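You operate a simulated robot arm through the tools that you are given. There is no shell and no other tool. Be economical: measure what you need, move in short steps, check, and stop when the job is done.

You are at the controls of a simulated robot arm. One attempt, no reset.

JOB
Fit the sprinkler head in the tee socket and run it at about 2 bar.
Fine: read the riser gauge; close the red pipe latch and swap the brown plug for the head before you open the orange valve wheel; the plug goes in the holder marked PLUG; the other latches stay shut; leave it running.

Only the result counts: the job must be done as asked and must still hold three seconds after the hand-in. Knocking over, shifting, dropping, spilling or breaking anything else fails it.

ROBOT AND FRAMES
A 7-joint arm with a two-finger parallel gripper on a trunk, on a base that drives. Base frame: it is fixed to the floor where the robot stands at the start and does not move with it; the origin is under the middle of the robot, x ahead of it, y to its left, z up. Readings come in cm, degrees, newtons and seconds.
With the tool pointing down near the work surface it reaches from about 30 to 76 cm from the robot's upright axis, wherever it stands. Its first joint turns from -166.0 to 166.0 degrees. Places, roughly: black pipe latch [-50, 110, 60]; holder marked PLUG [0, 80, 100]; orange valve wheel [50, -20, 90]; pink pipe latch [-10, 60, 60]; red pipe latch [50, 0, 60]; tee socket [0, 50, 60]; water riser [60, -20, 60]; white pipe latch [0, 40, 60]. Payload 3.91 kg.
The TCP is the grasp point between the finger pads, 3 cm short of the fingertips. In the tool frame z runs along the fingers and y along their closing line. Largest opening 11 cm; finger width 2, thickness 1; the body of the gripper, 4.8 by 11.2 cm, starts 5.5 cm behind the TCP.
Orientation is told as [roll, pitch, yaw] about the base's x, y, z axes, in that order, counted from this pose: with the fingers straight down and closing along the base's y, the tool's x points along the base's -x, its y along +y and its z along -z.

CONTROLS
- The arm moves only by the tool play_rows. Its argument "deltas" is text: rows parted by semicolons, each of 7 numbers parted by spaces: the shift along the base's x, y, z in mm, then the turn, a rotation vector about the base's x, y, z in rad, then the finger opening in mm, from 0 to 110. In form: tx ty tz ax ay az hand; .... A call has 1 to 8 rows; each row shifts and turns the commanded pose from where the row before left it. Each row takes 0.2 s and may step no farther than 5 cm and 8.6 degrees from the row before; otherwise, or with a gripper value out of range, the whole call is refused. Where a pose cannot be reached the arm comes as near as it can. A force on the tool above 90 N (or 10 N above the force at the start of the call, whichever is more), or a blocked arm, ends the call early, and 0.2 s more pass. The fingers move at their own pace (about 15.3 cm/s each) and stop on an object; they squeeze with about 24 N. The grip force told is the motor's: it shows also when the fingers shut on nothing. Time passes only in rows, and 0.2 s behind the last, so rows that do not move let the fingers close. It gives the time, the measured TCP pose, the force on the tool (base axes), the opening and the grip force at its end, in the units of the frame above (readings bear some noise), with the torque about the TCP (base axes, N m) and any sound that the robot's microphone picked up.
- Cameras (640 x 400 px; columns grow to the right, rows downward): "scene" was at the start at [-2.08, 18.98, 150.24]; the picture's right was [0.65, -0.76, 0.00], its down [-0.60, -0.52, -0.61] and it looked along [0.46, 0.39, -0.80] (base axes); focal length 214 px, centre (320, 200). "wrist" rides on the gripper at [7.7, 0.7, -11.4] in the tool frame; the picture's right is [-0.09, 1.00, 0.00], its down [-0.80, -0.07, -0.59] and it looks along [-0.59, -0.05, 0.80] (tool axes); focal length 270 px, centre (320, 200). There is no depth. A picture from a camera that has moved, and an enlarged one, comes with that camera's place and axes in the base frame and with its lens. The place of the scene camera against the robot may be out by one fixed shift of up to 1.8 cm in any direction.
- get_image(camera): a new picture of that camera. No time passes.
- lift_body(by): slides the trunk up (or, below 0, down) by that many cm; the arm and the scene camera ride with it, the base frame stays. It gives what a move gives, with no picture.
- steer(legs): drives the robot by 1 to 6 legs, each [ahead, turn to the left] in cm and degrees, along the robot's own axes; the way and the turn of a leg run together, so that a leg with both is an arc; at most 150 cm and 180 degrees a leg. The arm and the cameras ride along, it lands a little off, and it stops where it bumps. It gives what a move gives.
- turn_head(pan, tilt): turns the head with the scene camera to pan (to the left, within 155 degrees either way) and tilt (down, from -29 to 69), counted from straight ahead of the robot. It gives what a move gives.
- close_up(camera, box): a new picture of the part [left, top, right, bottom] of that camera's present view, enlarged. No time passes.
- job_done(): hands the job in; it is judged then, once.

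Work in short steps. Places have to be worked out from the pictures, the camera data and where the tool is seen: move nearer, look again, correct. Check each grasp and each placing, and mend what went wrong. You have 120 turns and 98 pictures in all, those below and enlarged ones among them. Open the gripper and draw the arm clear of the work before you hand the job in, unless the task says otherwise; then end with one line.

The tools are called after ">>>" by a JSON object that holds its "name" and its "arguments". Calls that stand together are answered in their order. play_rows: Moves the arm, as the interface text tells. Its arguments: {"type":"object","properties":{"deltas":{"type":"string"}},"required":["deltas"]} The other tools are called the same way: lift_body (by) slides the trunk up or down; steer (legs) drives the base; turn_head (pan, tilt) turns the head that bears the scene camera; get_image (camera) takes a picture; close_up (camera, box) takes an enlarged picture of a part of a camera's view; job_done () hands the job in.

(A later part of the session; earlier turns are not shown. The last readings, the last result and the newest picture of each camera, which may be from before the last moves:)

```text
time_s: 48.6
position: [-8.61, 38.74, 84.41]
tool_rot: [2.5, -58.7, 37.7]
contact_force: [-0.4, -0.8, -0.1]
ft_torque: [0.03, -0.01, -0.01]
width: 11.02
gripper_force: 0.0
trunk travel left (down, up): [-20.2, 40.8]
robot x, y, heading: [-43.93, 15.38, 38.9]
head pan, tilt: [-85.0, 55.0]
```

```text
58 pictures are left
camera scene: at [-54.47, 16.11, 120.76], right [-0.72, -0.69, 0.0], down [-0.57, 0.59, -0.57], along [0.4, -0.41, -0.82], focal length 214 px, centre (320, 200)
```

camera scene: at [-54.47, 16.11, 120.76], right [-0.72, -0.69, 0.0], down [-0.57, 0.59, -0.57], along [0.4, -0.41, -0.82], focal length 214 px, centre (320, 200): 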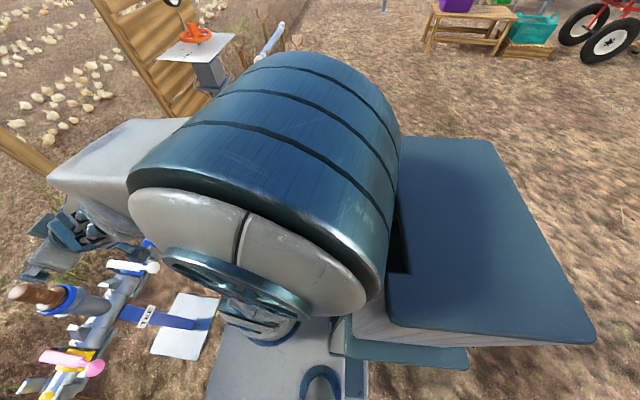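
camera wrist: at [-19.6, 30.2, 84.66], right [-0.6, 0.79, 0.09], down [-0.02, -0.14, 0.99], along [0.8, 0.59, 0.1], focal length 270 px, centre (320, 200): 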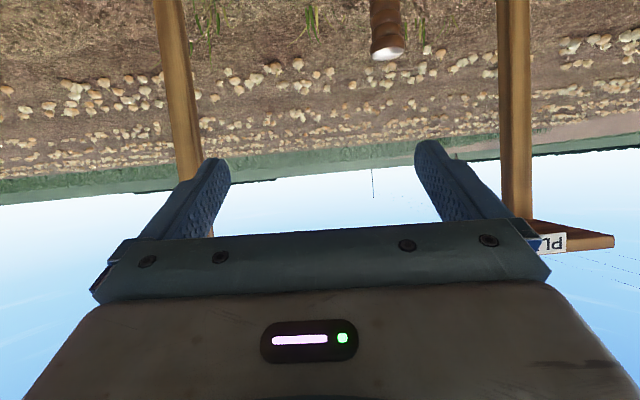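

The elbow rests on the robot's own deck (self-contact, harmless). I raise the trunk and will reach down with the arm stretched further ahead instead.

>>> {"name": "lift_body", "arguments": {"by": 14}}

>>> {"name": "turn_head", "arguments": {"pan": 0, "tilt": 50}}

>>> {"name": "play_rows", "arguments": {"deltas": "-12 15 -10 0 0 0 110;-12 15 -30 0 0 0 110;-12 15 -30 0 0 0 110;-5 5 -30 0 0 0 110"}}

>>> {"name": "get_image", "arguments": {"camera": "wrist"}}

>>> {"name": "get_image", "arguments": {"camera": "scene"}}

```text
time_s: 50.2
position: [-8.67, 38.66, 98.47]
tool_rot: [2.1, -59.8, 37.8]
contact_force: [-0.1, 0.5, -0.1]
ft_torque: [0.02, 0.0, 0.02]
width: 11.02
gripper_force: 0.1
trunk travel left (down, up): [-34.2, 26.8]
robot x, y, heading: [-44.08, 15.3, 38.9]
head pan, tilt: [-85.0, 55.0]
```

```text
time_s: 51.8
position: [-8.59, 38.6, 98.39]
tool_rot: [2.0, -59.8, 38.0]
contact_force: [-0.1, 0.3, -0.1]
ft_torque: [-0.02, 0.01, 0.0]
width: 10.98
gripper_force: 0.1
trunk travel left (down, up): [-34.2, 26.8]
robot x, y, heading: [-44.45, 15.55, 39.1]
head pan, tilt: [0.0, 50.0]
```

```text
time_s: 52.8
position: [-8.49, 38.66, 98.41]
tool_rot: [2.1, -59.8, 37.8]
contact_force: [0.4, -0.3, -0.3]
ft_torque: [0.0, -0.02, 0.02]
width: 10.97
gripper_force: 0.1
out of reach, approached as far as the arm can: row 1, 2, 3, 4
trunk travel left (down, up): [-34.2, 26.8]
robot x, y, heading: [-44.05, 15.2, 38.8]
head pan, tilt: [0.0, 50.0]
```

```text
57 pictures are left
camera wrist: at [-19.5, 30.26, 97.53], right [-0.6, 0.79, 0.09], down [-0.03, -0.14, 0.99], along [0.8, 0.59, 0.11], focal length 270 px, centre (320, 200)
```

wrist: 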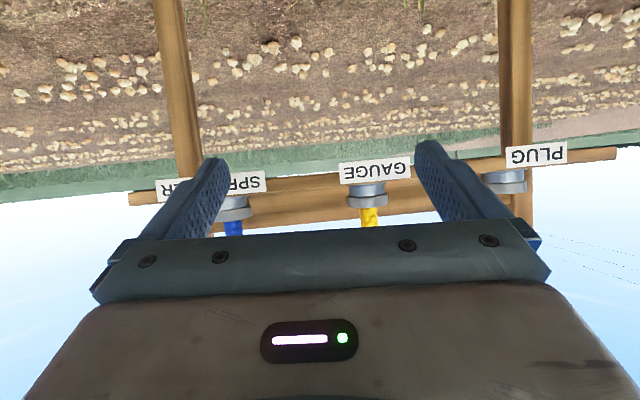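

```text
56 pictures are left
camera scene: at [-53.48, 26.13, 134.8], right [0.63, -0.78, 0.0], down [-0.6, -0.48, -0.64], along [0.5, 0.4, -0.77], focal length 214 px, centre (320, 200)
```

scene: 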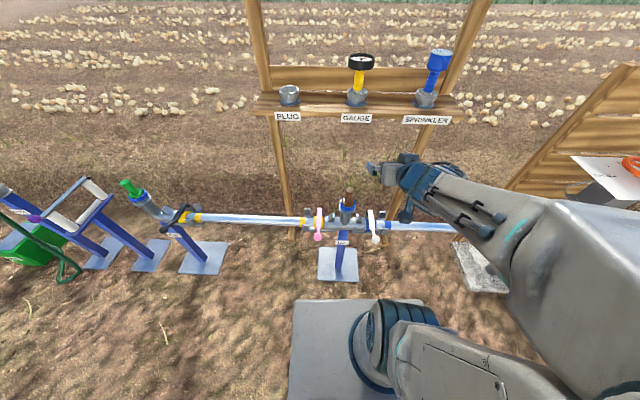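

A fold limit stops it; I back the robot 14 cm more and then extend forward and down. First I check the plug is still in place.

>>> {"name": "close_up", "arguments": {"camera": "scene", "box": [290, 180, 410, 260]}}

>>> {"name": "steer", "arguments": {"legs": [[-14, 0]]}}

>>> {"name": "play_rows", "arguments": {"deltas": "31 25 -5 0 0 0 110;31 25 -10 0 0 0 110;24 19 -36 0 0 0 110;0 0 -45 0 0 0 110;0 0 -45 0 0 0 110"}}

>>> {"name": "get_image", "arguments": {"camera": "wrist"}}

```text
5.00 times, centred on (350, 220) of scene
camera zoom: at [-53.48, 26.13, 134.8], right [0.63, -0.78, 0.0], down [-0.6, -0.48, -0.64], along [0.5, 0.4, -0.77], focal length 1072 px, centre (170, 100)
```

zoom: 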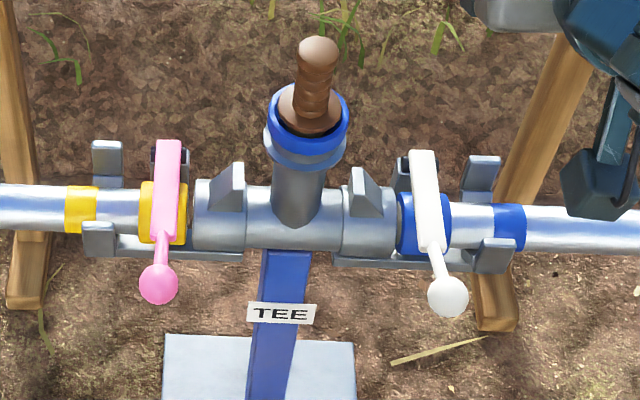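

```text
time_s: 54.1
position: [-19.48, 29.75, 98.39]
tool_rot: [2.1, -59.7, 37.8]
contact_force: [0.2, -0.7, -0.3]
ft_torque: [0.03, 0.02, 0.01]
width: 10.99
gripper_force: 0.0
trunk travel left (down, up): [-34.2, 26.8]
robot x, y, heading: [-54.71, 6.5, 38.6]
head pan, tilt: [0.0, 50.0]
```

```text
time_s: 55.4
position: [-10.92, 36.66, 84.14]
tool_rot: [2.0, -59.9, 38.0]
contact_force: [-0.2, 0.2, 0.5]
ft_torque: [-0.01, 0.02, -0.01]
width: 11.01
gripper_force: 0.1
trunk travel left (down, up): [-34.2, 26.8]
robot x, y, heading: [-54.94, 6.53, 39.2]
head pan, tilt: [0.0, 50.0]
```

```text
54 pictures are left
camera wrist: at [-21.86, 28.41, 83.39], right [-0.6, 0.79, 0.09], down [-0.03, -0.14, 0.99], along [0.8, 0.59, 0.11], focal length 270 px, centre (320, 200)
```

wrist: 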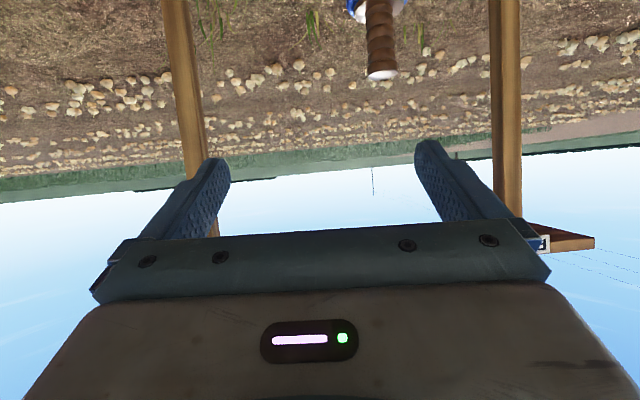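

The plug top is ≈[-2.6,52.2,74]. I centre the gripper sideways on it, drop some, and look again.

>>> {"name": "play_rows", "arguments": {"deltas": "-21 28 -20 0 0 0 110;-21 28 -20 0 0 0 110;0 0 -40 0 0 0 110;24 19 -30 0 0 0 110"}}

>>> {"name": "get_image", "arguments": {"camera": "wrist"}}

>>> {"name": "get_image", "arguments": {"camera": "scene"}}

```text
time_s: 56.4
position: [-12.54, 44.08, 73.32]
tool_rot: [2.1, -59.8, 37.9]
contact_force: [-0.1, -0.7, 0.3]
ft_torque: [-0.03, 0.0, 0.02]
width: 10.99
gripper_force: 0.0
trunk travel left (down, up): [-34.2, 26.8]
robot x, y, heading: [-55.04, 6.6, 39.0]
head pan, tilt: [0.0, 50.0]
```

```text
53 pictures are left
camera wrist: at [-23.6, 35.83, 72.44], right [-0.6, 0.79, 0.09], down [-0.03, -0.14, 0.99], along [0.8, 0.59, 0.11], focal length 270 px, centre (320, 200)
```

wrist: 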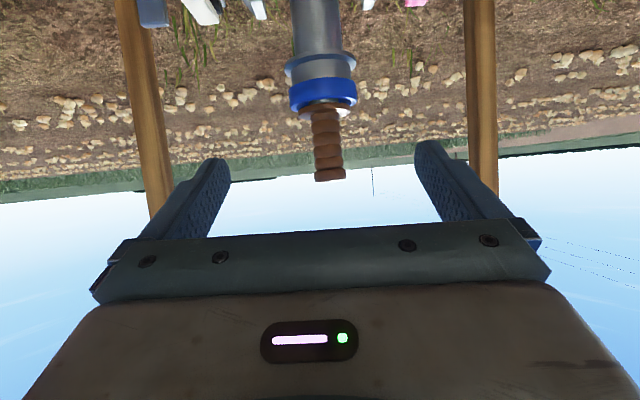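

```text
52 pictures are left
camera scene: at [-64.41, 17.31, 134.81], right [0.63, -0.78, 0.0], down [-0.6, -0.48, -0.64], along [0.5, 0.4, -0.77], focal length 214 px, centre (320, 200)
```

scene: 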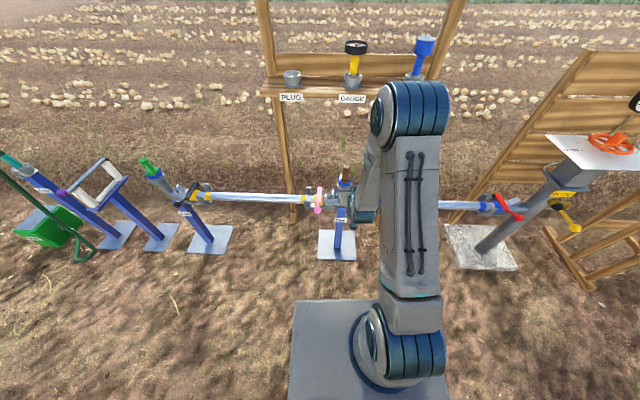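

Plug handle ≈[-1.1,54], spanning z 66.5–73. I advance so it sits between the pads.

>>> {"name": "play_rows", "arguments": {"deltas": "29 25 -8 0 0 0 110;29 25 -8 0 0 0 110;28 24 -8 0 0 0 110;26 23 -4 0 0 0 110"}}

>>> {"name": "get_image", "arguments": {"camera": "wrist"}}

```text
time_s: 57.4
position: [-1.44, 53.84, 70.43]
tool_rot: [2.1, -59.8, 38.0]
contact_force: [0.2, 0.5, -0.1]
ft_torque: [0.01, 0.02, 0.02]
width: 11.0
gripper_force: 0.1
trunk travel left (down, up): [-34.2, 26.8]
robot x, y, heading: [-54.7, 6.53, 39.0]
head pan, tilt: [0.0, 50.0]
```

```text
51 pictures are left
camera wrist: at [-12.39, 45.54, 69.62], right [-0.6, 0.79, 0.09], down [-0.03, -0.14, 0.99], along [0.8, 0.59, 0.11], focal length 270 px, centre (320, 200)
```

wrist: 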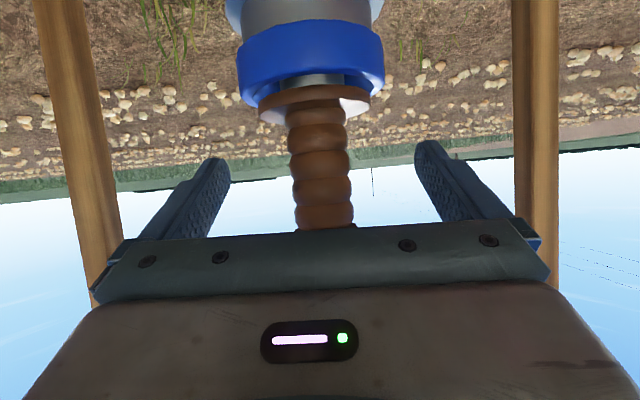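

The handle is centred between the fingers; I close on it.

>>> {"name": "play_rows", "arguments": {"deltas": "0 0 0 0 0 0 0;0 0 0 0 0 0 0;0 0 0 0 0 0 0"}}

>>> {"name": "play_rows", "arguments": {"deltas": "0 0 10 0 0 0 0;0 0 10 0 0 0 0"}}

>>> {"name": "get_image", "arguments": {"camera": "wrist"}}

```text
time_s: 58.1
position: [-1.56, 53.79, 70.65]
tool_rot: [2.1, -59.8, 38.0]
contact_force: [-0.9, -0.6, -0.6]
ft_torque: [0.01, 0.03, 0.03]
width: 2.86
gripper_force: 24.0
trunk travel left (down, up): [-34.2, 26.8]
robot x, y, heading: [-54.85, 6.22, 38.8]
head pan, tilt: [0.0, 50.0]
```

```text
time_s: 58.8
position: [-1.45, 53.9, 72.58]
tool_rot: [2.1, -59.9, 37.8]
contact_force: [0.4, -1.6, -0.6]
ft_torque: [-0.19, -0.13, -0.05]
width: 2.8
gripper_force: 24.3
trunk travel left (down, up): [-34.2, 26.8]
robot x, y, heading: [-55.09, 6.58, 38.9]
head pan, tilt: [0.0, 50.0]
```

```text
50 pictures are left
camera wrist: at [-12.4, 45.55, 71.68], right [-0.6, 0.79, 0.09], down [-0.03, -0.14, 0.99], along [0.8, 0.59, 0.11], focal length 270 px, centre (320, 200)
```

wrist: 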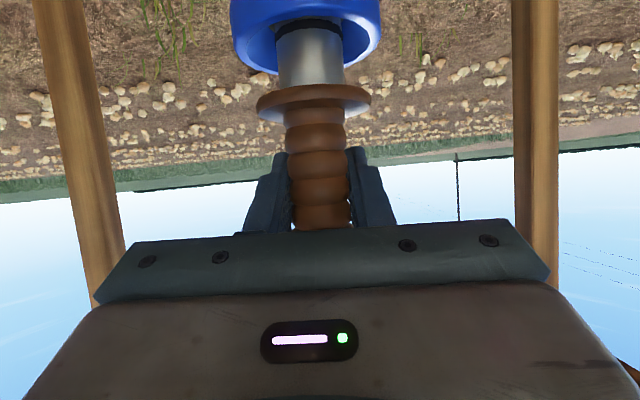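

The plug pulls out cleanly. I lift it clear and draw back.

>>> {"name": "play_rows", "arguments": {"deltas": "0 0 35 0 0 0 0;0 0 40 0 0 0 0;0 0 40 0 0 0 0;-30 -24 30 0 0 0 0;-30 -24 20 0 0 0 0;-30 -24 0 0 0 0 0;-30 -24 0 0 0 0 0"}}

>>> {"name": "lift_body", "arguments": {"by": 26}}

>>> {"name": "get_image", "arguments": {"camera": "wrist"}}

>>> {"name": "get_image", "arguments": {"camera": "scene"}}

```text
time_s: 60.4
position: [-13.6, 44.28, 88.87]
tool_rot: [2.1, -59.8, 37.9]
contact_force: [0.3, 0.9, -0.8]
ft_torque: [0.03, -0.01, 0.0]
width: 2.8
gripper_force: 23.9
trunk travel left (down, up): [-34.2, 26.8]
robot x, y, heading: [-54.75, 6.39, 38.7]
head pan, tilt: [0.0, 50.0]
```

```text
time_s: 63.0
position: [-13.43, 44.31, 114.91]
tool_rot: [2.1, -59.8, 38.0]
contact_force: [0.1, 0.5, -1.0]
ft_torque: [-0.01, 0.0, 0.03]
width: 2.76
gripper_force: 24.2
trunk travel left (down, up): [-60.2, 0.8]
robot x, y, heading: [-54.85, 6.59, 38.9]
head pan, tilt: [0.0, 50.0]
```

```text
49 pictures are left
camera wrist: at [-24.44, 35.98, 114.04], right [-0.6, 0.79, 0.09], down [-0.03, -0.14, 0.99], along [0.8, 0.59, 0.11], focal length 270 px, centre (320, 200)
```

wrist: 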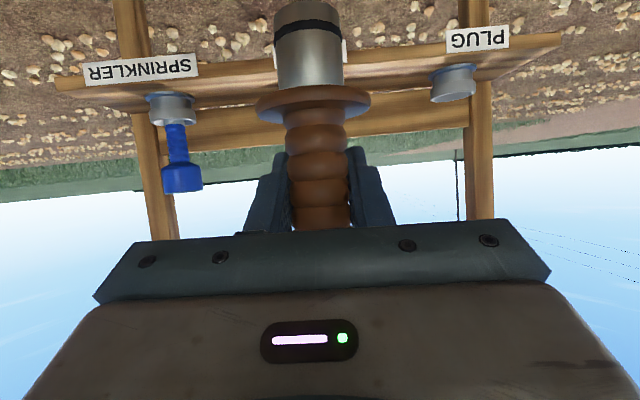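

```text
48 pictures are left
camera scene: at [-64.39, 17.34, 160.8], right [0.63, -0.78, 0.0], down [-0.6, -0.48, -0.64], along [0.5, 0.4, -0.77], focal length 214 px, centre (320, 200)
```

scene: 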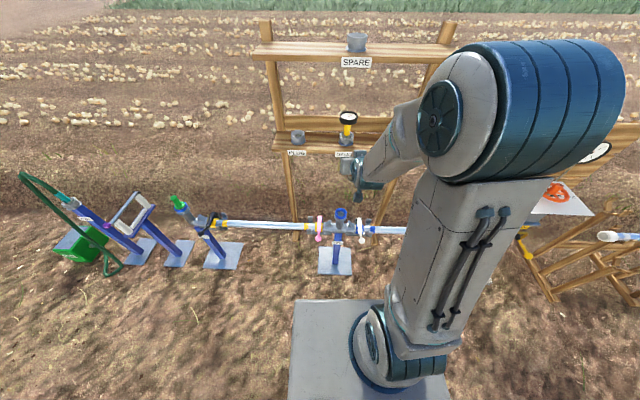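

Plug held upright with its steel spigot below. I move sideways toward the PLUG holder line, then drive forward.

>>> {"name": "play_rows", "arguments": {"deltas": "-24 32 0 0 0 0 0;-24 32 0 0 0 0 0;-24 32 0 0 0 0 0;-24 32 0 0 0 0 0;-24 32 5 0 0 0 0"}}

>>> {"name": "steer", "arguments": {"legs": [[17, 0]]}}

>>> {"name": "get_image", "arguments": {"camera": "wrist"}}

>>> {"name": "get_image", "arguments": {"camera": "scene"}}

```text
time_s: 64.2
position: [-25.6, 60.37, 115.38]
tool_rot: [1.9, -59.8, 38.1]
contact_force: [-0.5, -0.7, -0.9]
ft_torque: [0.01, -0.02, -0.01]
width: 2.77
gripper_force: 24.1
trunk travel left (down, up): [-60.2, 0.8]
robot x, y, heading: [-54.93, 6.33, 38.8]
head pan, tilt: [0.0, 50.0]
```

```text
time_s: 65.7
position: [-12.34, 70.96, 115.42]
tool_rot: [2.1, -59.8, 38.0]
contact_force: [0.2, 0.7, -1.8]
ft_torque: [0.02, 0.0, 0.01]
width: 2.74
gripper_force: 24.6
trunk travel left (down, up): [-60.2, 0.8]
robot x, y, heading: [-42.02, 16.83, 39.1]
head pan, tilt: [0.0, 50.0]
```

```text
47 pictures are left
camera wrist: at [-23.33, 62.62, 114.54], right [-0.6, 0.79, 0.09], down [-0.03, -0.14, 0.99], along [0.8, 0.59, 0.11], focal length 270 px, centre (320, 200)
```

wrist: 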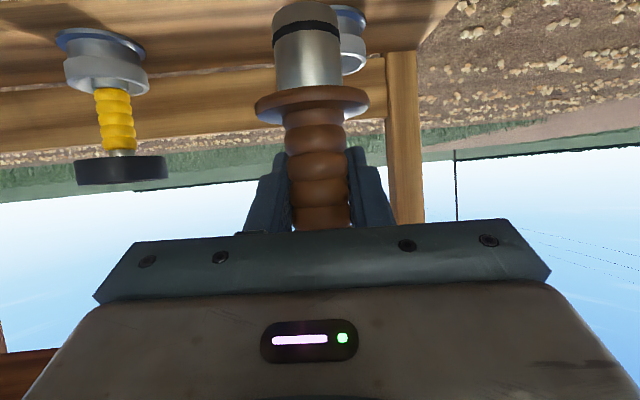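

```text
46 pictures are left
camera scene: at [-51.22, 28.0, 160.8], right [0.63, -0.78, 0.0], down [-0.6, -0.48, -0.64], along [0.5, 0.4, -0.77], focal length 214 px, centre (320, 200)
```

scene: 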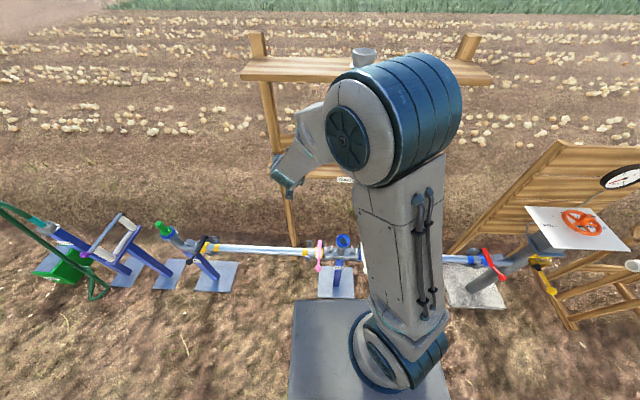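

The holder triangulates to ≈[-3.2,79.2], rim z≈104.3. I raise slightly and advance over it.

>>> {"name": "play_rows", "arguments": {"deltas": "0 0 18 0 0 0 0;22 20 0 0 0 0 0;22 20 0 0 0 0 0;22 20 0 0 0 0 0"}}

>>> {"name": "get_image", "arguments": {"camera": "wrist"}}

>>> {"name": "turn_head", "arguments": {"pan": 15, "tilt": 35}}

>>> {"name": "get_image", "arguments": {"camera": "scene"}}

```text
time_s: 66.7
position: [-5.93, 76.94, 117.12]
tool_rot: [2.0, -59.6, 38.1]
contact_force: [0.7, -0.1, -0.6]
ft_torque: [-0.01, 0.01, -0.01]
width: 2.74
gripper_force: 23.7
trunk travel left (down, up): [-60.2, 0.8]
robot x, y, heading: [-41.65, 17.15, 38.7]
head pan, tilt: [0.0, 50.0]
```

```text
45 pictures are left
camera wrist: at [-16.71, 68.66, 116.3], right [-0.6, 0.79, 0.09], down [-0.03, -0.14, 0.99], along [0.8, 0.59, 0.11], focal length 270 px, centre (320, 200)
```

wrist: 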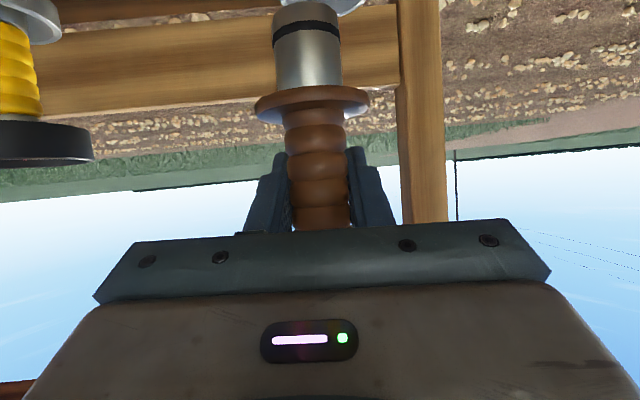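

```text
time_s: 67.5
position: [-5.8, 76.95, 117.14]
tool_rot: [2.1, -59.8, 38.0]
contact_force: [0.7, -0.4, -1.0]
ft_torque: [0.0, 0.0, -0.03]
width: 2.72
gripper_force: 24.0
trunk travel left (down, up): [-60.2, 0.8]
robot x, y, heading: [-42.01, 16.75, 39.0]
head pan, tilt: [15.0, 35.0]
```

```text
44 pictures are left
camera scene: at [-52.1, 30.2, 162.96], right [0.81, -0.59, 0.0], down [-0.34, -0.46, -0.82], along [0.48, 0.66, -0.57], focal length 214 px, centre (320, 200)
```

scene: 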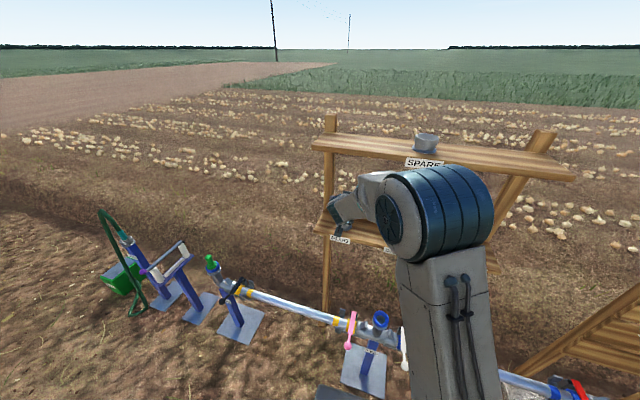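

Geometry agrees with the prediction. I move the last 3 cm over the holder and lower gently.

>>> {"name": "play_rows", "arguments": {"deltas": "22 21 0 0 0 0 0;0 0 0 0 0 0 0;0 0 -12 0 0 0 0;0 0 -12 0 0 0 0;0 0 -10 0 0 0 0"}}

>>> {"name": "get_image", "arguments": {"camera": "wrist"}}

>>> {"name": "close_up", "arguments": {"camera": "scene", "box": [290, 160, 430, 260]}}

```text
time_s: 68.7
position: [-3.69, 79.04, 113.79]
tool_rot: [1.9, -59.9, 38.0]
contact_force: [-0.5, 0.2, -1.0]
ft_torque: [-0.01, -0.03, -0.02]
width: 2.73
gripper_force: 23.7
trunk travel left (down, up): [-60.2, 0.8]
robot x, y, heading: [-41.24, 17.18, 38.9]
head pan, tilt: [15.0, 35.0]
```

```text
43 pictures are left
camera wrist: at [-14.55, 70.69, 112.9], right [-0.6, 0.79, 0.09], down [-0.03, -0.14, 0.99], along [0.8, 0.59, 0.11], focal length 270 px, centre (320, 200)
```

wrist: 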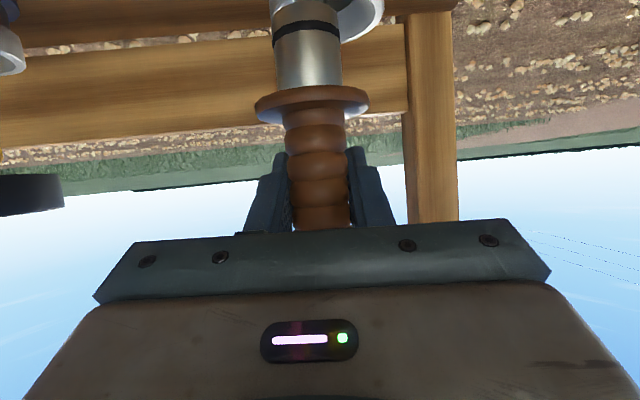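

```text
4.00 times, centred on (360, 210) of scene
camera zoom: at [-52.09, 30.22, 162.97], right [0.81, -0.59, 0.0], down [-0.34, -0.46, -0.82], along [0.48, 0.66, -0.57], focal length 858 px, centre (160, 160)
```

zoom: 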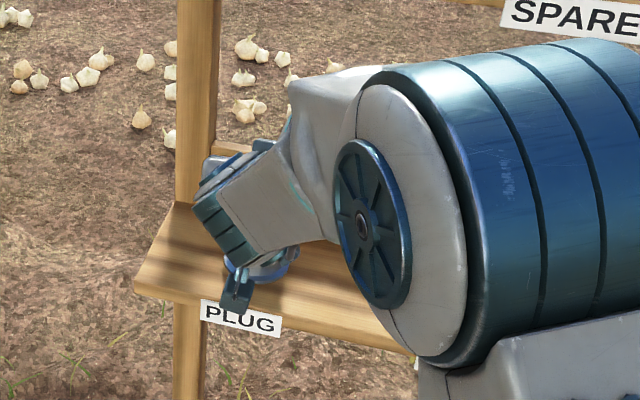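

>>> {"name": "close_up", "arguments": {"camera": "wrist", "box": [220, 0, 420, 125]}}

```text
3.20 times, centred on (320, 62) of wrist
camera zoom: at [-14.55, 70.69, 112.9], right [-0.6, 0.79, 0.09], down [-0.03, -0.14, 0.99], along [0.8, 0.59, 0.11], focal length 865 px, centre (320, 640)
```

zoom: 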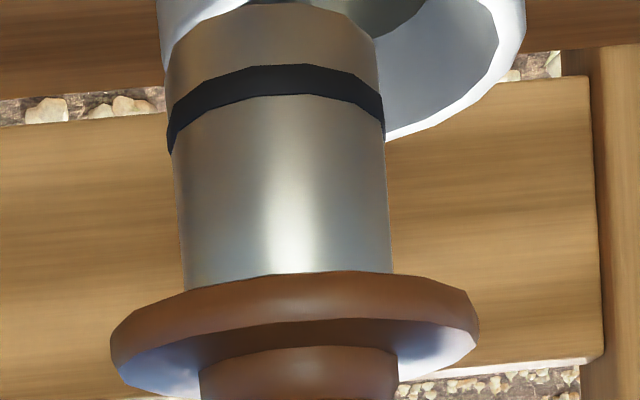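

The rim's visible edges show the holder is ≈1.1 cm further left and ≈1.5 cm further ahead. I raise 1 cm, correct and look again.

>>> {"name": "play_rows", "arguments": {"deltas": "0 0 10 0 0 0 0;5 18 0 0 0 0 0;0 0 0 0 0 0 0"}}

>>> {"name": "close_up", "arguments": {"camera": "wrist", "box": [220, 0, 420, 125]}}

```text
time_s: 69.5
position: [-3.16, 80.69, 114.82]
tool_rot: [2.1, -59.7, 38.0]
contact_force: [0.3, 0.2, -0.7]
ft_torque: [-0.01, -0.03, -0.01]
width: 2.76
gripper_force: 24.0
trunk travel left (down, up): [-60.2, 0.8]
robot x, y, heading: [-41.87, 17.07, 38.9]
head pan, tilt: [15.0, 35.0]
```

```text
3.20 times, centred on (320, 62) of wrist
camera zoom: at [-14.09, 72.46, 113.98], right [-0.6, 0.79, 0.09], down [-0.03, -0.14, 0.99], along [0.8, 0.59, 0.11], focal length 865 px, centre (320, 640)
```

zoom: 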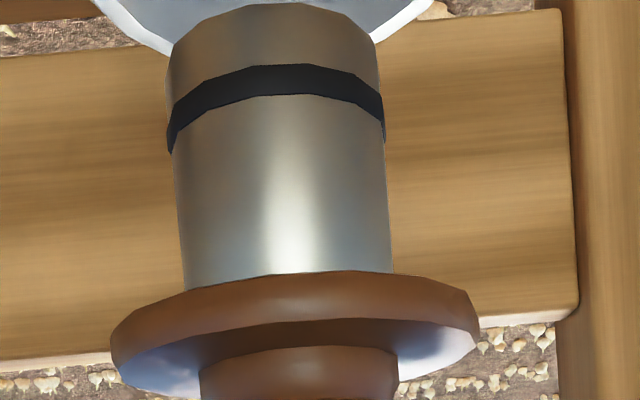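

Nearly centred now. A small forward trim, then I lower and watch the force.

>>> {"name": "play_rows", "arguments": {"deltas": "4 1 -10 0 0 0 0;0 0 -12 0 0 0 0;0 0 -12 0 0 0 0;0 0 -8 0 0 0 0"}}

>>> {"name": "close_up", "arguments": {"camera": "wrist", "box": [220, 0, 420, 125]}}

```text
time_s: 70.5
position: [-2.7, 80.94, 111.08]
tool_rot: [2.2, -60.2, 37.7]
contact_force: [1.2, 1.9, 21.7]
ft_torque: [-0.27, -0.13, 0.01]
width: 2.74
gripper_force: 24.1
trunk travel left (down, up): [-60.2, 0.8]
robot x, y, heading: [-41.93, 17.3, 39.0]
head pan, tilt: [15.0, 35.0]
```

```text
3.20 times, centred on (320, 62) of wrist
camera zoom: at [-13.65, 72.54, 110.07], right [-0.6, 0.79, 0.1], down [-0.03, -0.14, 0.99], along [0.8, 0.59, 0.11], focal length 865 px, centre (320, 640)
```

zoom: 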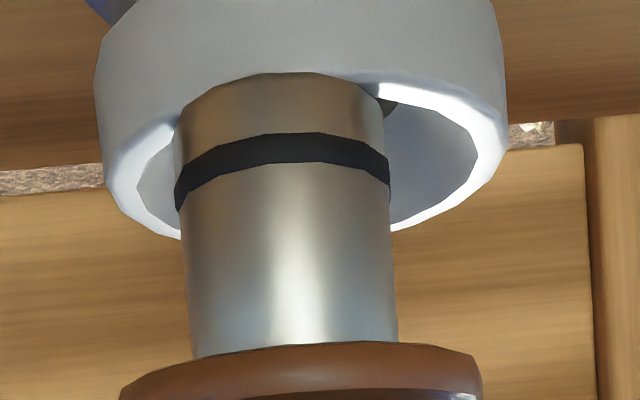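

The spigot landed on the near rim. From this clear view it needs ≈1.7 cm ahead and 0.4 cm left; I lift 1 cm, shift and re-lower.

>>> {"name": "play_rows", "arguments": {"deltas": "0 0 14 0 0 0 0;11 13 0 0 0 0 0;0 0 -9 0 0 0 0;0 0 0 0 0 0 0"}}

>>> {"name": "close_up", "arguments": {"camera": "wrist", "box": [220, 0, 420, 125]}}

```text
time_s: 71.5
position: [-1.69, 82.23, 111.15]
tool_rot: [2.1, -59.8, 38.0]
contact_force: [-0.4, 0.8, -1.6]
ft_torque: [0.0, -0.02, -0.01]
width: 2.69
gripper_force: 24.0
trunk travel left (down, up): [-60.2, 0.8]
robot x, y, heading: [-42.0, 17.07, 39.2]
head pan, tilt: [15.0, 35.0]
```

```text
3.20 times, centred on (320, 62) of wrist
camera zoom: at [-12.62, 73.85, 110.25], right [-0.6, 0.79, 0.09], down [-0.03, -0.14, 0.99], along [0.8, 0.59, 0.11], focal length 865 px, centre (320, 640)
```

zoom: 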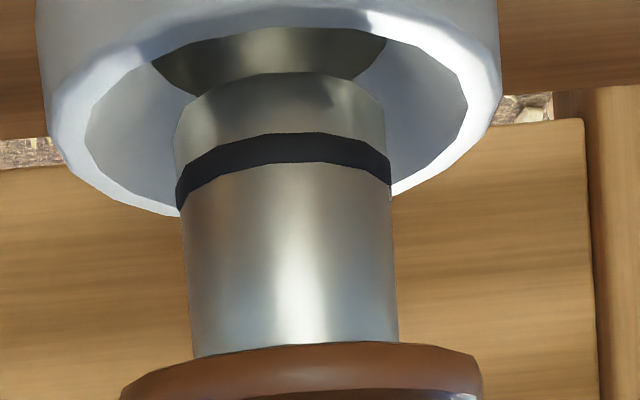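

Now the spigot is well centred inside the funnel. I lower it in.

>>> {"name": "play_rows", "arguments": {"deltas": "1 -1 -10 0 0 0 0;0 0 -10 0 0 0 0;0 0 -8 0 0 0 0"}}

>>> {"name": "close_up", "arguments": {"camera": "wrist", "box": [220, 0, 420, 125]}}

```text
time_s: 72.2
position: [-1.38, 82.09, 108.11]
tool_rot: [1.9, -59.5, 37.9]
contact_force: [5.0, 9.6, -2.2]
ft_torque: [0.5, -0.32, 0.04]
width: 2.73
gripper_force: 24.2
trunk travel left (down, up): [-60.2, 0.8]
robot x, y, heading: [-41.59, 17.38, 39.0]
head pan, tilt: [15.0, 35.0]
```

```text
3.20 times, centred on (320, 62) of wrist
camera zoom: at [-12.42, 73.83, 107.28], right [-0.6, 0.79, 0.09], down [-0.03, -0.14, 0.99], along [0.8, 0.59, 0.1], focal length 865 px, centre (320, 640)
```

zoom: 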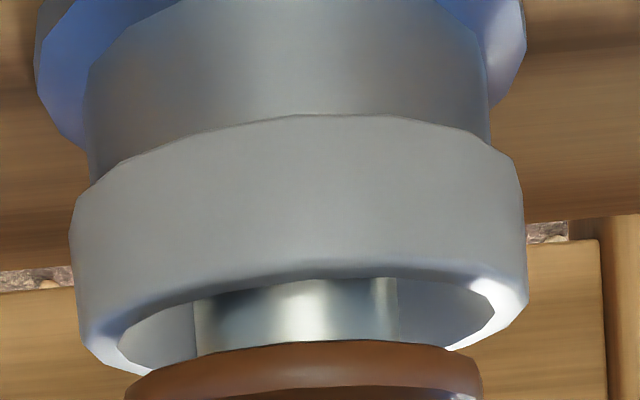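

It's in the hole with a slight side load; I ease forward 3 mm and lower to the seat.

>>> {"name": "play_rows", "arguments": {"deltas": "2 3 -8 0 0 0 0;0 0 -8 0 0 0 0;0 0 -8 0 0 0 0"}}

>>> {"name": "close_up", "arguments": {"camera": "wrist", "box": [220, 0, 420, 125]}}

```text
time_s: 73.0
position: [-1.33, 82.12, 106.34]
tool_rot: [2.2, -60.2, 37.9]
contact_force: [1.9, 0.0, 22.8]
ft_torque: [-0.2, -0.29, 0.05]
width: 2.75
gripper_force: 23.8
trunk travel left (down, up): [-60.2, 0.8]
robot x, y, heading: [-41.81, 16.73, 38.9]
head pan, tilt: [15.0, 35.0]
```

```text
3.20 times, centred on (320, 62) of wrist
camera zoom: at [-12.25, 73.96, 105.36], right [-0.6, 0.79, 0.1], down [-0.03, -0.14, 0.99], along [0.8, 0.59, 0.11], focal length 865 px, centre (320, 640)
```

zoom: 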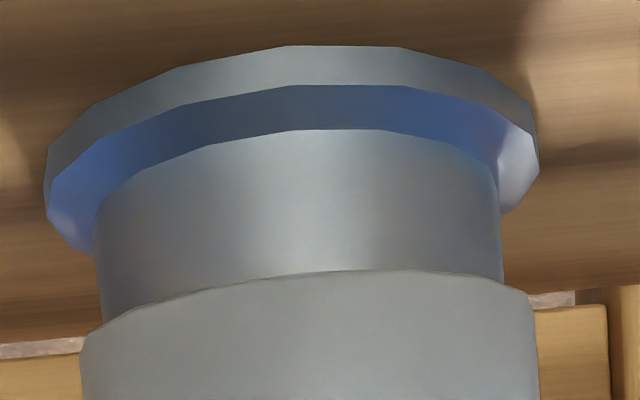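

>>> {"name": "get_image", "arguments": {"camera": "wrist"}}

```text
35 pictures are left
camera wrist: at [-12.25, 73.96, 105.36], right [-0.6, 0.79, 0.1], down [-0.03, -0.14, 0.99], along [0.8, 0.59, 0.11], focal length 270 px, centre (320, 200)
```

wrist: 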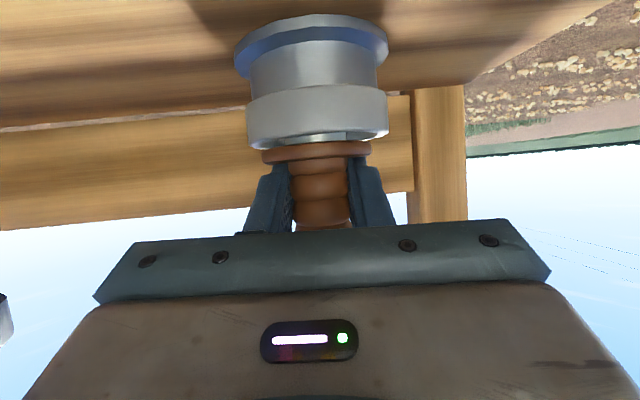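

The plug is seated, flange on the rim. I open and withdraw straight back.

>>> {"name": "play_rows", "arguments": {"deltas": "0 0 0 0 0 0 70;0 0 0 0 0 0 80;-16 -12 0 0 0 0 80;-32 -24 0 0 0 0 80;-32 -24 0 0 0 0 80;-32 -24 0 0 0 0 80"}}

>>> {"name": "get_image", "arguments": {"camera": "wrist"}}

```text
time_s: 74.5
position: [-12.52, 73.68, 106.0]
tool_rot: [2.3, -59.9, 37.6]
contact_force: [1.3, 0.4, 0.9]
ft_torque: [0.01, 0.01, 0.02]
width: 7.99
gripper_force: 0.0
trunk travel left (down, up): [-60.2, 0.8]
robot x, y, heading: [-42.12, 17.24, 38.8]
head pan, tilt: [15.0, 35.0]
```

```text
34 pictures are left
camera wrist: at [-23.45, 65.38, 105.16], right [-0.6, 0.79, 0.1], down [-0.03, -0.14, 0.99], along [0.8, 0.59, 0.11], focal length 270 px, centre (320, 200)
```

wrist: 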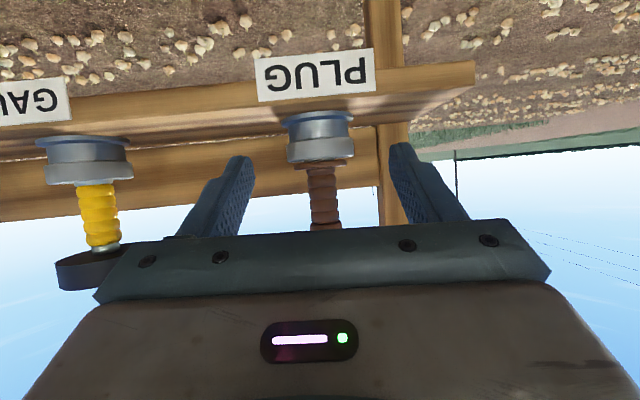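

Plug stands properly in its holder. I back off a bit and move along the shelf to the sprinkler.

>>> {"name": "play_rows", "arguments": {"deltas": "-32 -24 6 0 0 0 80;-16 -12 6 0 0 0 80;29 -38 4 0 0 0 80;29 -38 4 0 0 0 110;29 -38 4 0 0 0 110;29 -38 4 0 0 0 110;29 -38 0 0 0 0 110;29 -38 0 0 0 0 110"}}

>>> {"name": "play_rows", "arguments": {"deltas": "29 -38 0 0 0 0 110;29 -38 0 0 0 0 110;29 -38 0 0 0 0 110"}}

>>> {"name": "get_image", "arguments": {"camera": "wrist"}}

```text
time_s: 76.2
position: [0.25, 47.33, 108.87]
tool_rot: [2.1, -59.9, 37.9]
contact_force: [1.0, -1.0, -0.3]
ft_torque: [0.03, 0.0, 0.02]
width: 10.99
gripper_force: 0.1
trunk travel left (down, up): [-60.2, 0.8]
robot x, y, heading: [-42.11, 16.99, 38.9]
head pan, tilt: [15.0, 35.0]
```

```text
time_s: 77.0
position: [8.95, 35.93, 108.92]
tool_rot: [2.2, -59.8, 37.9]
contact_force: [0.0, 0.4, -0.1]
ft_torque: [0.0, 0.01, 0.02]
width: 11.0
gripper_force: 0.1
trunk travel left (down, up): [-60.2, 0.8]
robot x, y, heading: [-41.73, 17.03, 38.8]
head pan, tilt: [15.0, 35.0]
```

```text
33 pictures are left
camera wrist: at [-2.02, 27.64, 107.98], right [-0.6, 0.79, 0.1], down [-0.03, -0.14, 0.99], along [0.8, 0.59, 0.11], focal length 270 px, centre (320, 200)
```

wrist: 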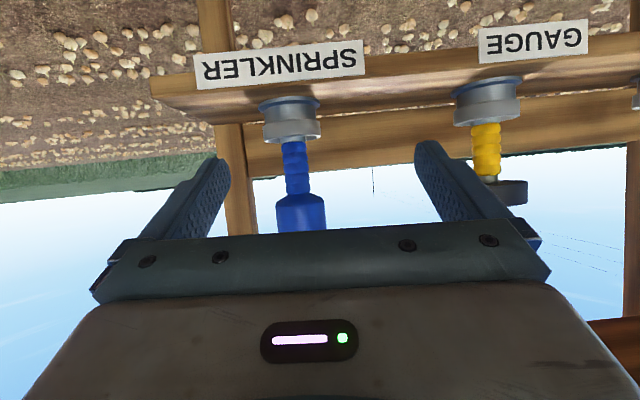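

Sprinkler neck estimated ≈[27,46], z 104–110.7, head above. I align sideways and approach part way.

>>> {"name": "play_rows", "arguments": {"deltas": "18 -23 -4 0 0 0 110;28 21 -3 0 0 0 110;28 21 0 0 0 0 110;28 21 0 0 0 0 110;20 15 0 0 0 0 110"}}

>>> {"name": "get_image", "arguments": {"camera": "wrist"}}

```text
time_s: 78.2
position: [21.0, 41.69, 108.16]
tool_rot: [2.3, -59.7, 37.9]
contact_force: [0.6, -0.5, 0.2]
ft_torque: [-0.02, 0.02, -0.02]
width: 10.98
gripper_force: 0.0
trunk travel left (down, up): [-60.2, 0.8]
robot x, y, heading: [-41.9, 17.07, 38.9]
head pan, tilt: [15.0, 35.0]
```

```text
32 pictures are left
camera wrist: at [10.07, 33.39, 107.16], right [-0.6, 0.79, 0.09], down [-0.03, -0.14, 0.99], along [0.8, 0.59, 0.11], focal length 270 px, centre (320, 200)
```

wrist: 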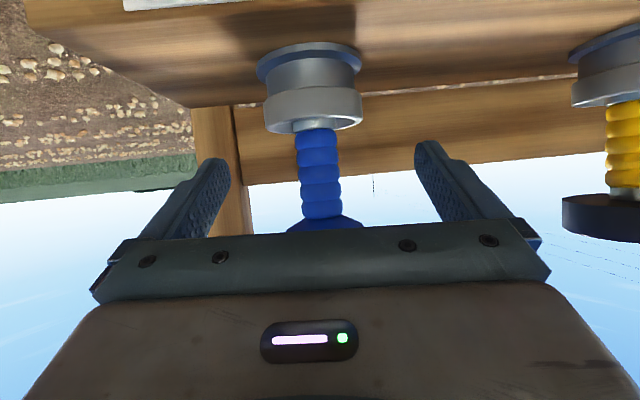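

The neck is centred; about 5 cm remaining. I advance 4.6 cm (keeping the head clear of the palm) and close.

>>> {"name": "play_rows", "arguments": {"deltas": "18 14 0 0 0 0 110;18 14 0 0 0 0 110;0 0 0 0 0 0 110"}}

>>> {"name": "get_image", "arguments": {"camera": "wrist"}}

```text
time_s: 79.0
position: [24.54, 44.54, 108.04]
tool_rot: [2.2, -59.8, 37.8]
contact_force: [-0.1, 0.6, 0.5]
ft_torque: [0.0, -0.02, 0.0]
width: 11.0
gripper_force: 0.0
trunk travel left (down, up): [-60.2, 0.8]
robot x, y, heading: [-41.79, 17.45, 39.3]
head pan, tilt: [15.0, 35.0]
```

```text
31 pictures are left
camera wrist: at [13.59, 36.17, 107.18], right [-0.6, 0.79, 0.09], down [-0.03, -0.14, 0.99], along [0.8, 0.59, 0.11], focal length 270 px, centre (320, 200)
```

wrist: 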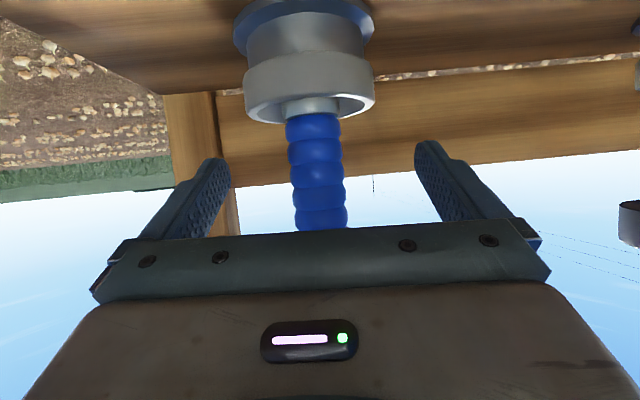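

>>> {"name": "play_rows", "arguments": {"deltas": "0 0 0 0 0 0 0;0 0 0 0 0 0 0;0 0 0 0 0 0 0"}}

>>> {"name": "play_rows", "arguments": {"deltas": "0 0 20 0 0 0 0;0 0 25 0 0 0 0;0 0 25 0 0 0 0"}}

>>> {"name": "get_image", "arguments": {"camera": "wrist"}}

```text
time_s: 79.8
position: [24.56, 44.45, 108.05]
tool_rot: [2.1, -59.8, 38.0]
contact_force: [0.5, -0.7, 0.9]
ft_torque: [0.21, 0.14, -0.02]
width: 2.85
gripper_force: 24.1
trunk travel left (down, up): [-60.2, 0.8]
robot x, y, heading: [-41.53, 17.1, 38.9]
head pan, tilt: [15.0, 35.0]
```

```text
time_s: 80.7
position: [24.52, 44.55, 115.04]
tool_rot: [2.1, -59.8, 38.0]
contact_force: [0.8, 0.6, -3.3]
ft_torque: [-0.15, -0.03, 0.06]
width: 2.85
gripper_force: 23.7
trunk travel left (down, up): [-60.2, 0.8]
robot x, y, heading: [-41.53, 16.85, 38.9]
head pan, tilt: [15.0, 35.0]
```

```text
30 pictures are left
camera wrist: at [13.58, 36.16, 114.26], right [-0.6, 0.79, 0.09], down [-0.03, -0.14, 0.99], along [0.8, 0.59, 0.11], focal length 270 px, centre (320, 200)
```

wrist: 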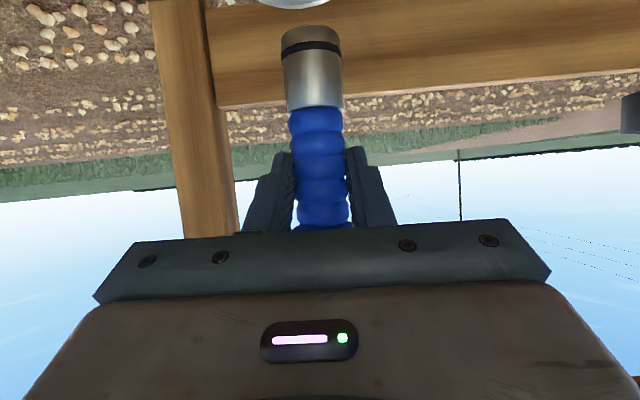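

The head is free of its holder. I draw it back, then reverse the robot to the position used for the tee.

>>> {"name": "play_rows", "arguments": {"deltas": "-32 -24 0 0 0 0 0;-32 -24 0 0 0 0 0;-32 -24 0 0 0 0 0;-32 -24 0 0 0 0 0"}}

>>> {"name": "steer", "arguments": {"legs": [[-17, 0]]}}

>>> {"name": "play_rows", "arguments": {"deltas": "-28 37 0 0 0 0 0;-28 37 0 0 0 0 0;-28 37 0 0 0 0 0;-28 37 0 0 0 0 0;-28 37 0 0 0 0 0"}}

>>> {"name": "lift_body", "arguments": {"by": -26}}

>>> {"name": "get_image", "arguments": {"camera": "wrist"}}

```text
time_s: 81.7
position: [11.74, 34.91, 115.08]
tool_rot: [2.1, -59.9, 38.0]
contact_force: [0.3, -0.3, -2.8]
ft_torque: [-0.04, 0.03, 0.01]
width: 2.84
gripper_force: 24.3
trunk travel left (down, up): [-60.2, 0.8]
robot x, y, heading: [-41.86, 16.69, 38.8]
head pan, tilt: [15.0, 35.0]
```

```text
time_s: 83.1
position: [-1.27, 24.37, 115.15]
tool_rot: [2.1, -59.8, 38.0]
contact_force: [-0.1, -1.6, -1.8]
ft_torque: [0.15, 0.11, -0.06]
width: 2.8
gripper_force: 23.8
trunk travel left (down, up): [-60.2, 0.8]
robot x, y, heading: [-54.98, 6.48, 38.2]
head pan, tilt: [15.0, 35.0]
```

```text
time_s: 84.3
position: [-15.41, 42.96, 115.12]
tool_rot: [1.9, -59.7, 38.4]
contact_force: [0.3, -0.2, -2.7]
ft_torque: [-0.03, 0.03, -0.05]
width: 2.78
gripper_force: 24.0
trunk travel left (down, up): [-60.2, 0.8]
robot x, y, heading: [-54.98, 6.8, 38.6]
head pan, tilt: [15.0, 35.0]
```

```text
time_s: 87.0
position: [-15.27, 42.93, 89.0]
tool_rot: [2.0, -59.8, 38.0]
contact_force: [-0.4, 0.3, -2.3]
ft_torque: [-0.05, 0.03, 0.01]
width: 2.8
gripper_force: 24.5
trunk travel left (down, up): [-34.2, 26.8]
robot x, y, heading: [-54.66, 6.55, 38.9]
head pan, tilt: [15.0, 35.0]
```

```text
29 pictures are left
camera wrist: at [-26.2, 34.56, 88.22], right [-0.6, 0.79, 0.09], down [-0.03, -0.14, 0.99], along [0.8, 0.59, 0.11], focal length 270 px, centre (320, 200)
```

wrist: 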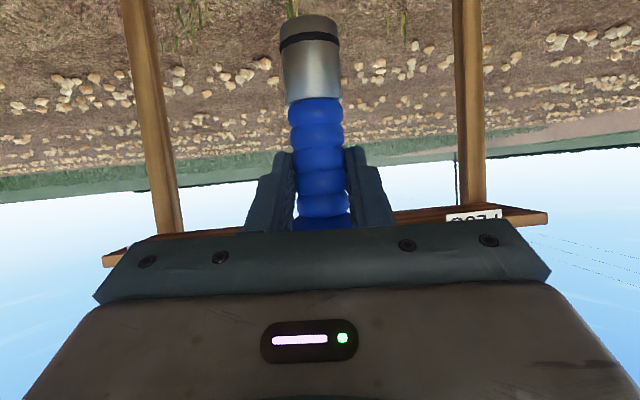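

Now I bring the head to just short of the tee, with the spigot a few cm above the collar.

>>> {"name": "play_rows", "arguments": {"deltas": "30 24 -20 0 0 0 0;30 24 -30 0 0 0 0;30 24 -30 0 0 0 0;30 24 -20 0 0 0 0;0 0 0 0 0 0 0"}}

>>> {"name": "get_image", "arguments": {"camera": "wrist"}}

```text
time_s: 88.2
position: [-3.25, 52.53, 79.15]
tool_rot: [2.0, -59.8, 38.2]
contact_force: [-0.4, 0.1, -2.3]
ft_torque: [-0.02, 0.04, 0.0]
width: 2.76
gripper_force: 24.4
trunk travel left (down, up): [-34.2, 26.8]
robot x, y, heading: [-54.96, 6.51, 38.9]
head pan, tilt: [15.0, 35.0]
```

```text
28 pictures are left
camera wrist: at [-14.09, 44.15, 78.24], right [-0.6, 0.79, 0.09], down [-0.03, -0.14, 0.99], along [0.8, 0.59, 0.11], focal length 270 px, centre (320, 200)
```

wrist: 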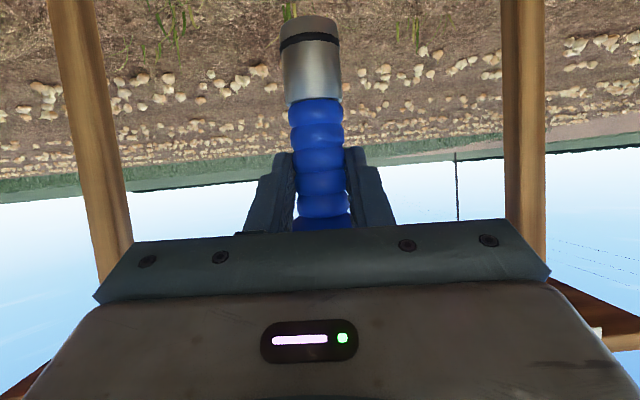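

>>> {"name": "play_rows", "arguments": {"deltas": "0 0 -14 0 0 0 0;0 0 -12 0 0 0 0;0 0 0 0 0 0 0"}}

>>> {"name": "close_up", "arguments": {"camera": "wrist", "box": [220, 0, 420, 125]}}

```text
time_s: 89.0
position: [-3.3, 52.51, 76.5]
tool_rot: [2.1, -59.8, 38.1]
contact_force: [0.4, -0.3, -3.1]
ft_torque: [0.0, 0.07, 0.01]
width: 2.79
gripper_force: 23.8
trunk travel left (down, up): [-34.2, 26.8]
robot x, y, heading: [-54.99, 7.01, 38.8]
head pan, tilt: [15.0, 35.0]
```

```text
3.20 times, centred on (320, 62) of wrist
camera zoom: at [-14.15, 44.16, 75.63], right [-0.6, 0.79, 0.09], down [-0.03, -0.14, 0.99], along [0.8, 0.59, 0.11], focal length 865 px, centre (320, 640)
```

zoom: 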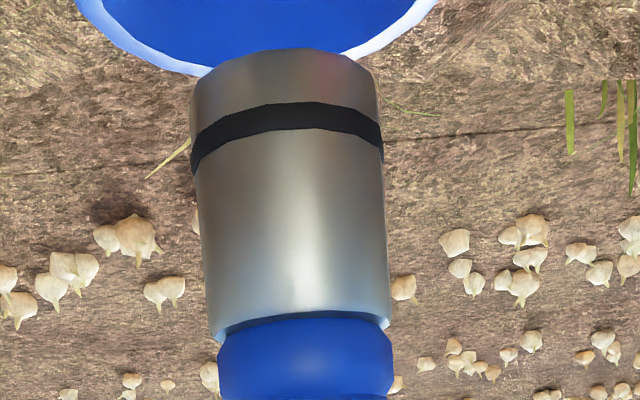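

Lateral alignment looks right; the collar rim is about 2 cm below the spigot. I lower another 1.3 cm for a better look before inserting.

>>> {"name": "play_rows", "arguments": {"deltas": "0 0 -13 0 0 0 0;0 0 0 0 0 0 0"}}

>>> {"name": "close_up", "arguments": {"camera": "wrist", "box": [220, 0, 420, 125]}}

```text
time_s: 89.6
position: [-3.2, 52.36, 75.17]
tool_rot: [2.1, -59.9, 38.1]
contact_force: [0.6, 1.2, -3.4]
ft_torque: [-0.03, 0.03, -0.01]
width: 2.75
gripper_force: 23.8
trunk travel left (down, up): [-34.2, 26.8]
robot x, y, heading: [-55.13, 6.3, 38.7]
head pan, tilt: [15.0, 35.0]
```

```text
3.20 times, centred on (320, 62) of wrist
camera zoom: at [-14.15, 44.17, 74.29], right [-0.6, 0.79, 0.09], down [-0.03, -0.14, 0.99], along [0.8, 0.59, 0.11], focal length 865 px, centre (320, 640)
```

zoom: 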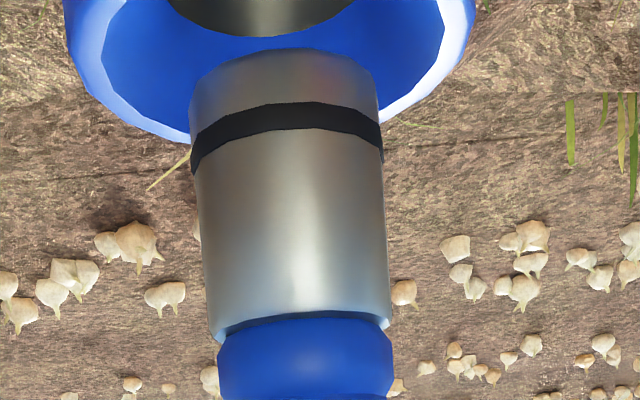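

Well centred over the collar funnel. I trim 2 mm and lower into the socket.

>>> {"name": "play_rows", "arguments": {"deltas": "2 0 -8 0 0 0 0;0 0 -8 0 0 0 0;0 0 -6 0 0 0 0"}}

>>> {"name": "close_up", "arguments": {"camera": "wrist", "box": [220, 0, 420, 125]}}

```text
time_s: 90.4
position: [-2.97, 52.54, 73.18]
tool_rot: [2.1, -60.0, 38.1]
contact_force: [1.4, 0.7, -0.3]
ft_torque: [0.07, -0.09, 0.02]
width: 2.77
gripper_force: 24.0
trunk travel left (down, up): [-34.2, 26.8]
robot x, y, heading: [-54.79, 6.4, 39.0]
head pan, tilt: [15.0, 35.0]
```

```text
3.20 times, centred on (320, 62) of wrist
camera zoom: at [-13.94, 44.21, 72.15], right [-0.6, 0.79, 0.09], down [-0.03, -0.14, 0.99], along [0.8, 0.59, 0.11], focal length 865 px, centre (320, 640)
```

zoom: 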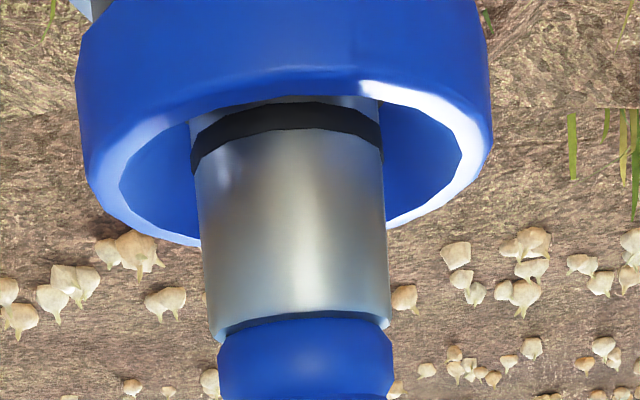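

It has entered the funnel, centred. I keep lowering.

>>> {"name": "play_rows", "arguments": {"deltas": "0 0 -8 0 0 0 0;0 0 -8 0 0 0 0;0 0 -8 0 0 0 0"}}

>>> {"name": "close_up", "arguments": {"camera": "wrist", "box": [220, 0, 420, 125]}}

```text
time_s: 91.2
position: [-3.0, 52.61, 70.86]
tool_rot: [2.1, -60.1, 38.0]
contact_force: [3.1, 3.0, 11.9]
ft_torque: [0.34, -0.57, -0.01]
width: 2.74
gripper_force: 24.7
trunk travel left (down, up): [-34.2, 26.8]
robot x, y, heading: [-54.93, 6.38, 38.5]
head pan, tilt: [15.0, 35.0]
```

```text
3.20 times, centred on (320, 62) of wrist
camera zoom: at [-13.92, 44.21, 69.91], right [-0.6, 0.79, 0.09], down [-0.03, -0.14, 0.99], along [0.8, 0.59, 0.11], focal length 865 px, centre (320, 640)
```

zoom: 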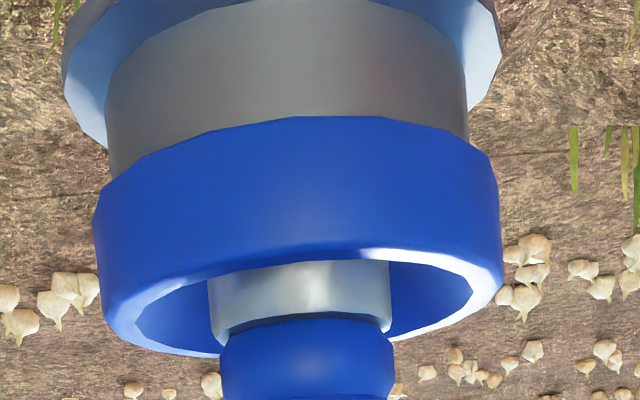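

>>> {"name": "play_rows", "arguments": {"deltas": "2 2 -8 0 0 0 0;0 0 -8 0 0 0 0;0 0 -8 0 0 0 0"}}

>>> {"name": "get_image", "arguments": {"camera": "wrist"}}

```text
time_s: 92.0
position: [-2.88, 52.6, 68.67]
tool_rot: [2.1, -60.4, 38.1]
contact_force: [-5.0, -5.4, 37.2]
ft_torque: [-0.31, -0.52, -0.12]
width: 2.76
gripper_force: 24.2
trunk travel left (down, up): [-34.2, 26.8]
robot x, y, heading: [-55.29, 6.31, 38.6]
head pan, tilt: [15.0, 35.0]
```

```text
23 pictures are left
camera wrist: at [-13.85, 44.32, 67.74], right [-0.6, 0.79, 0.09], down [-0.04, -0.15, 0.99], along [0.8, 0.59, 0.12], focal length 270 px, centre (320, 200)
```

wrist: 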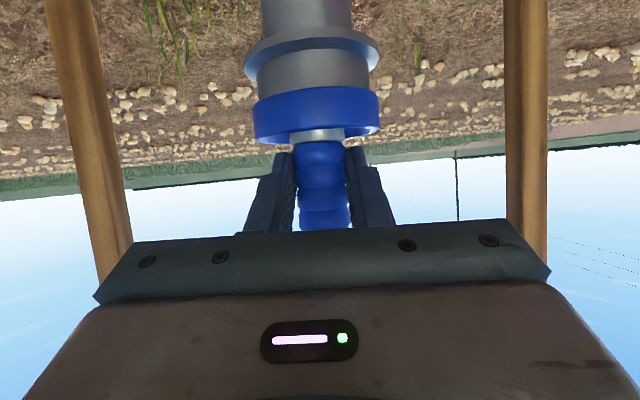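

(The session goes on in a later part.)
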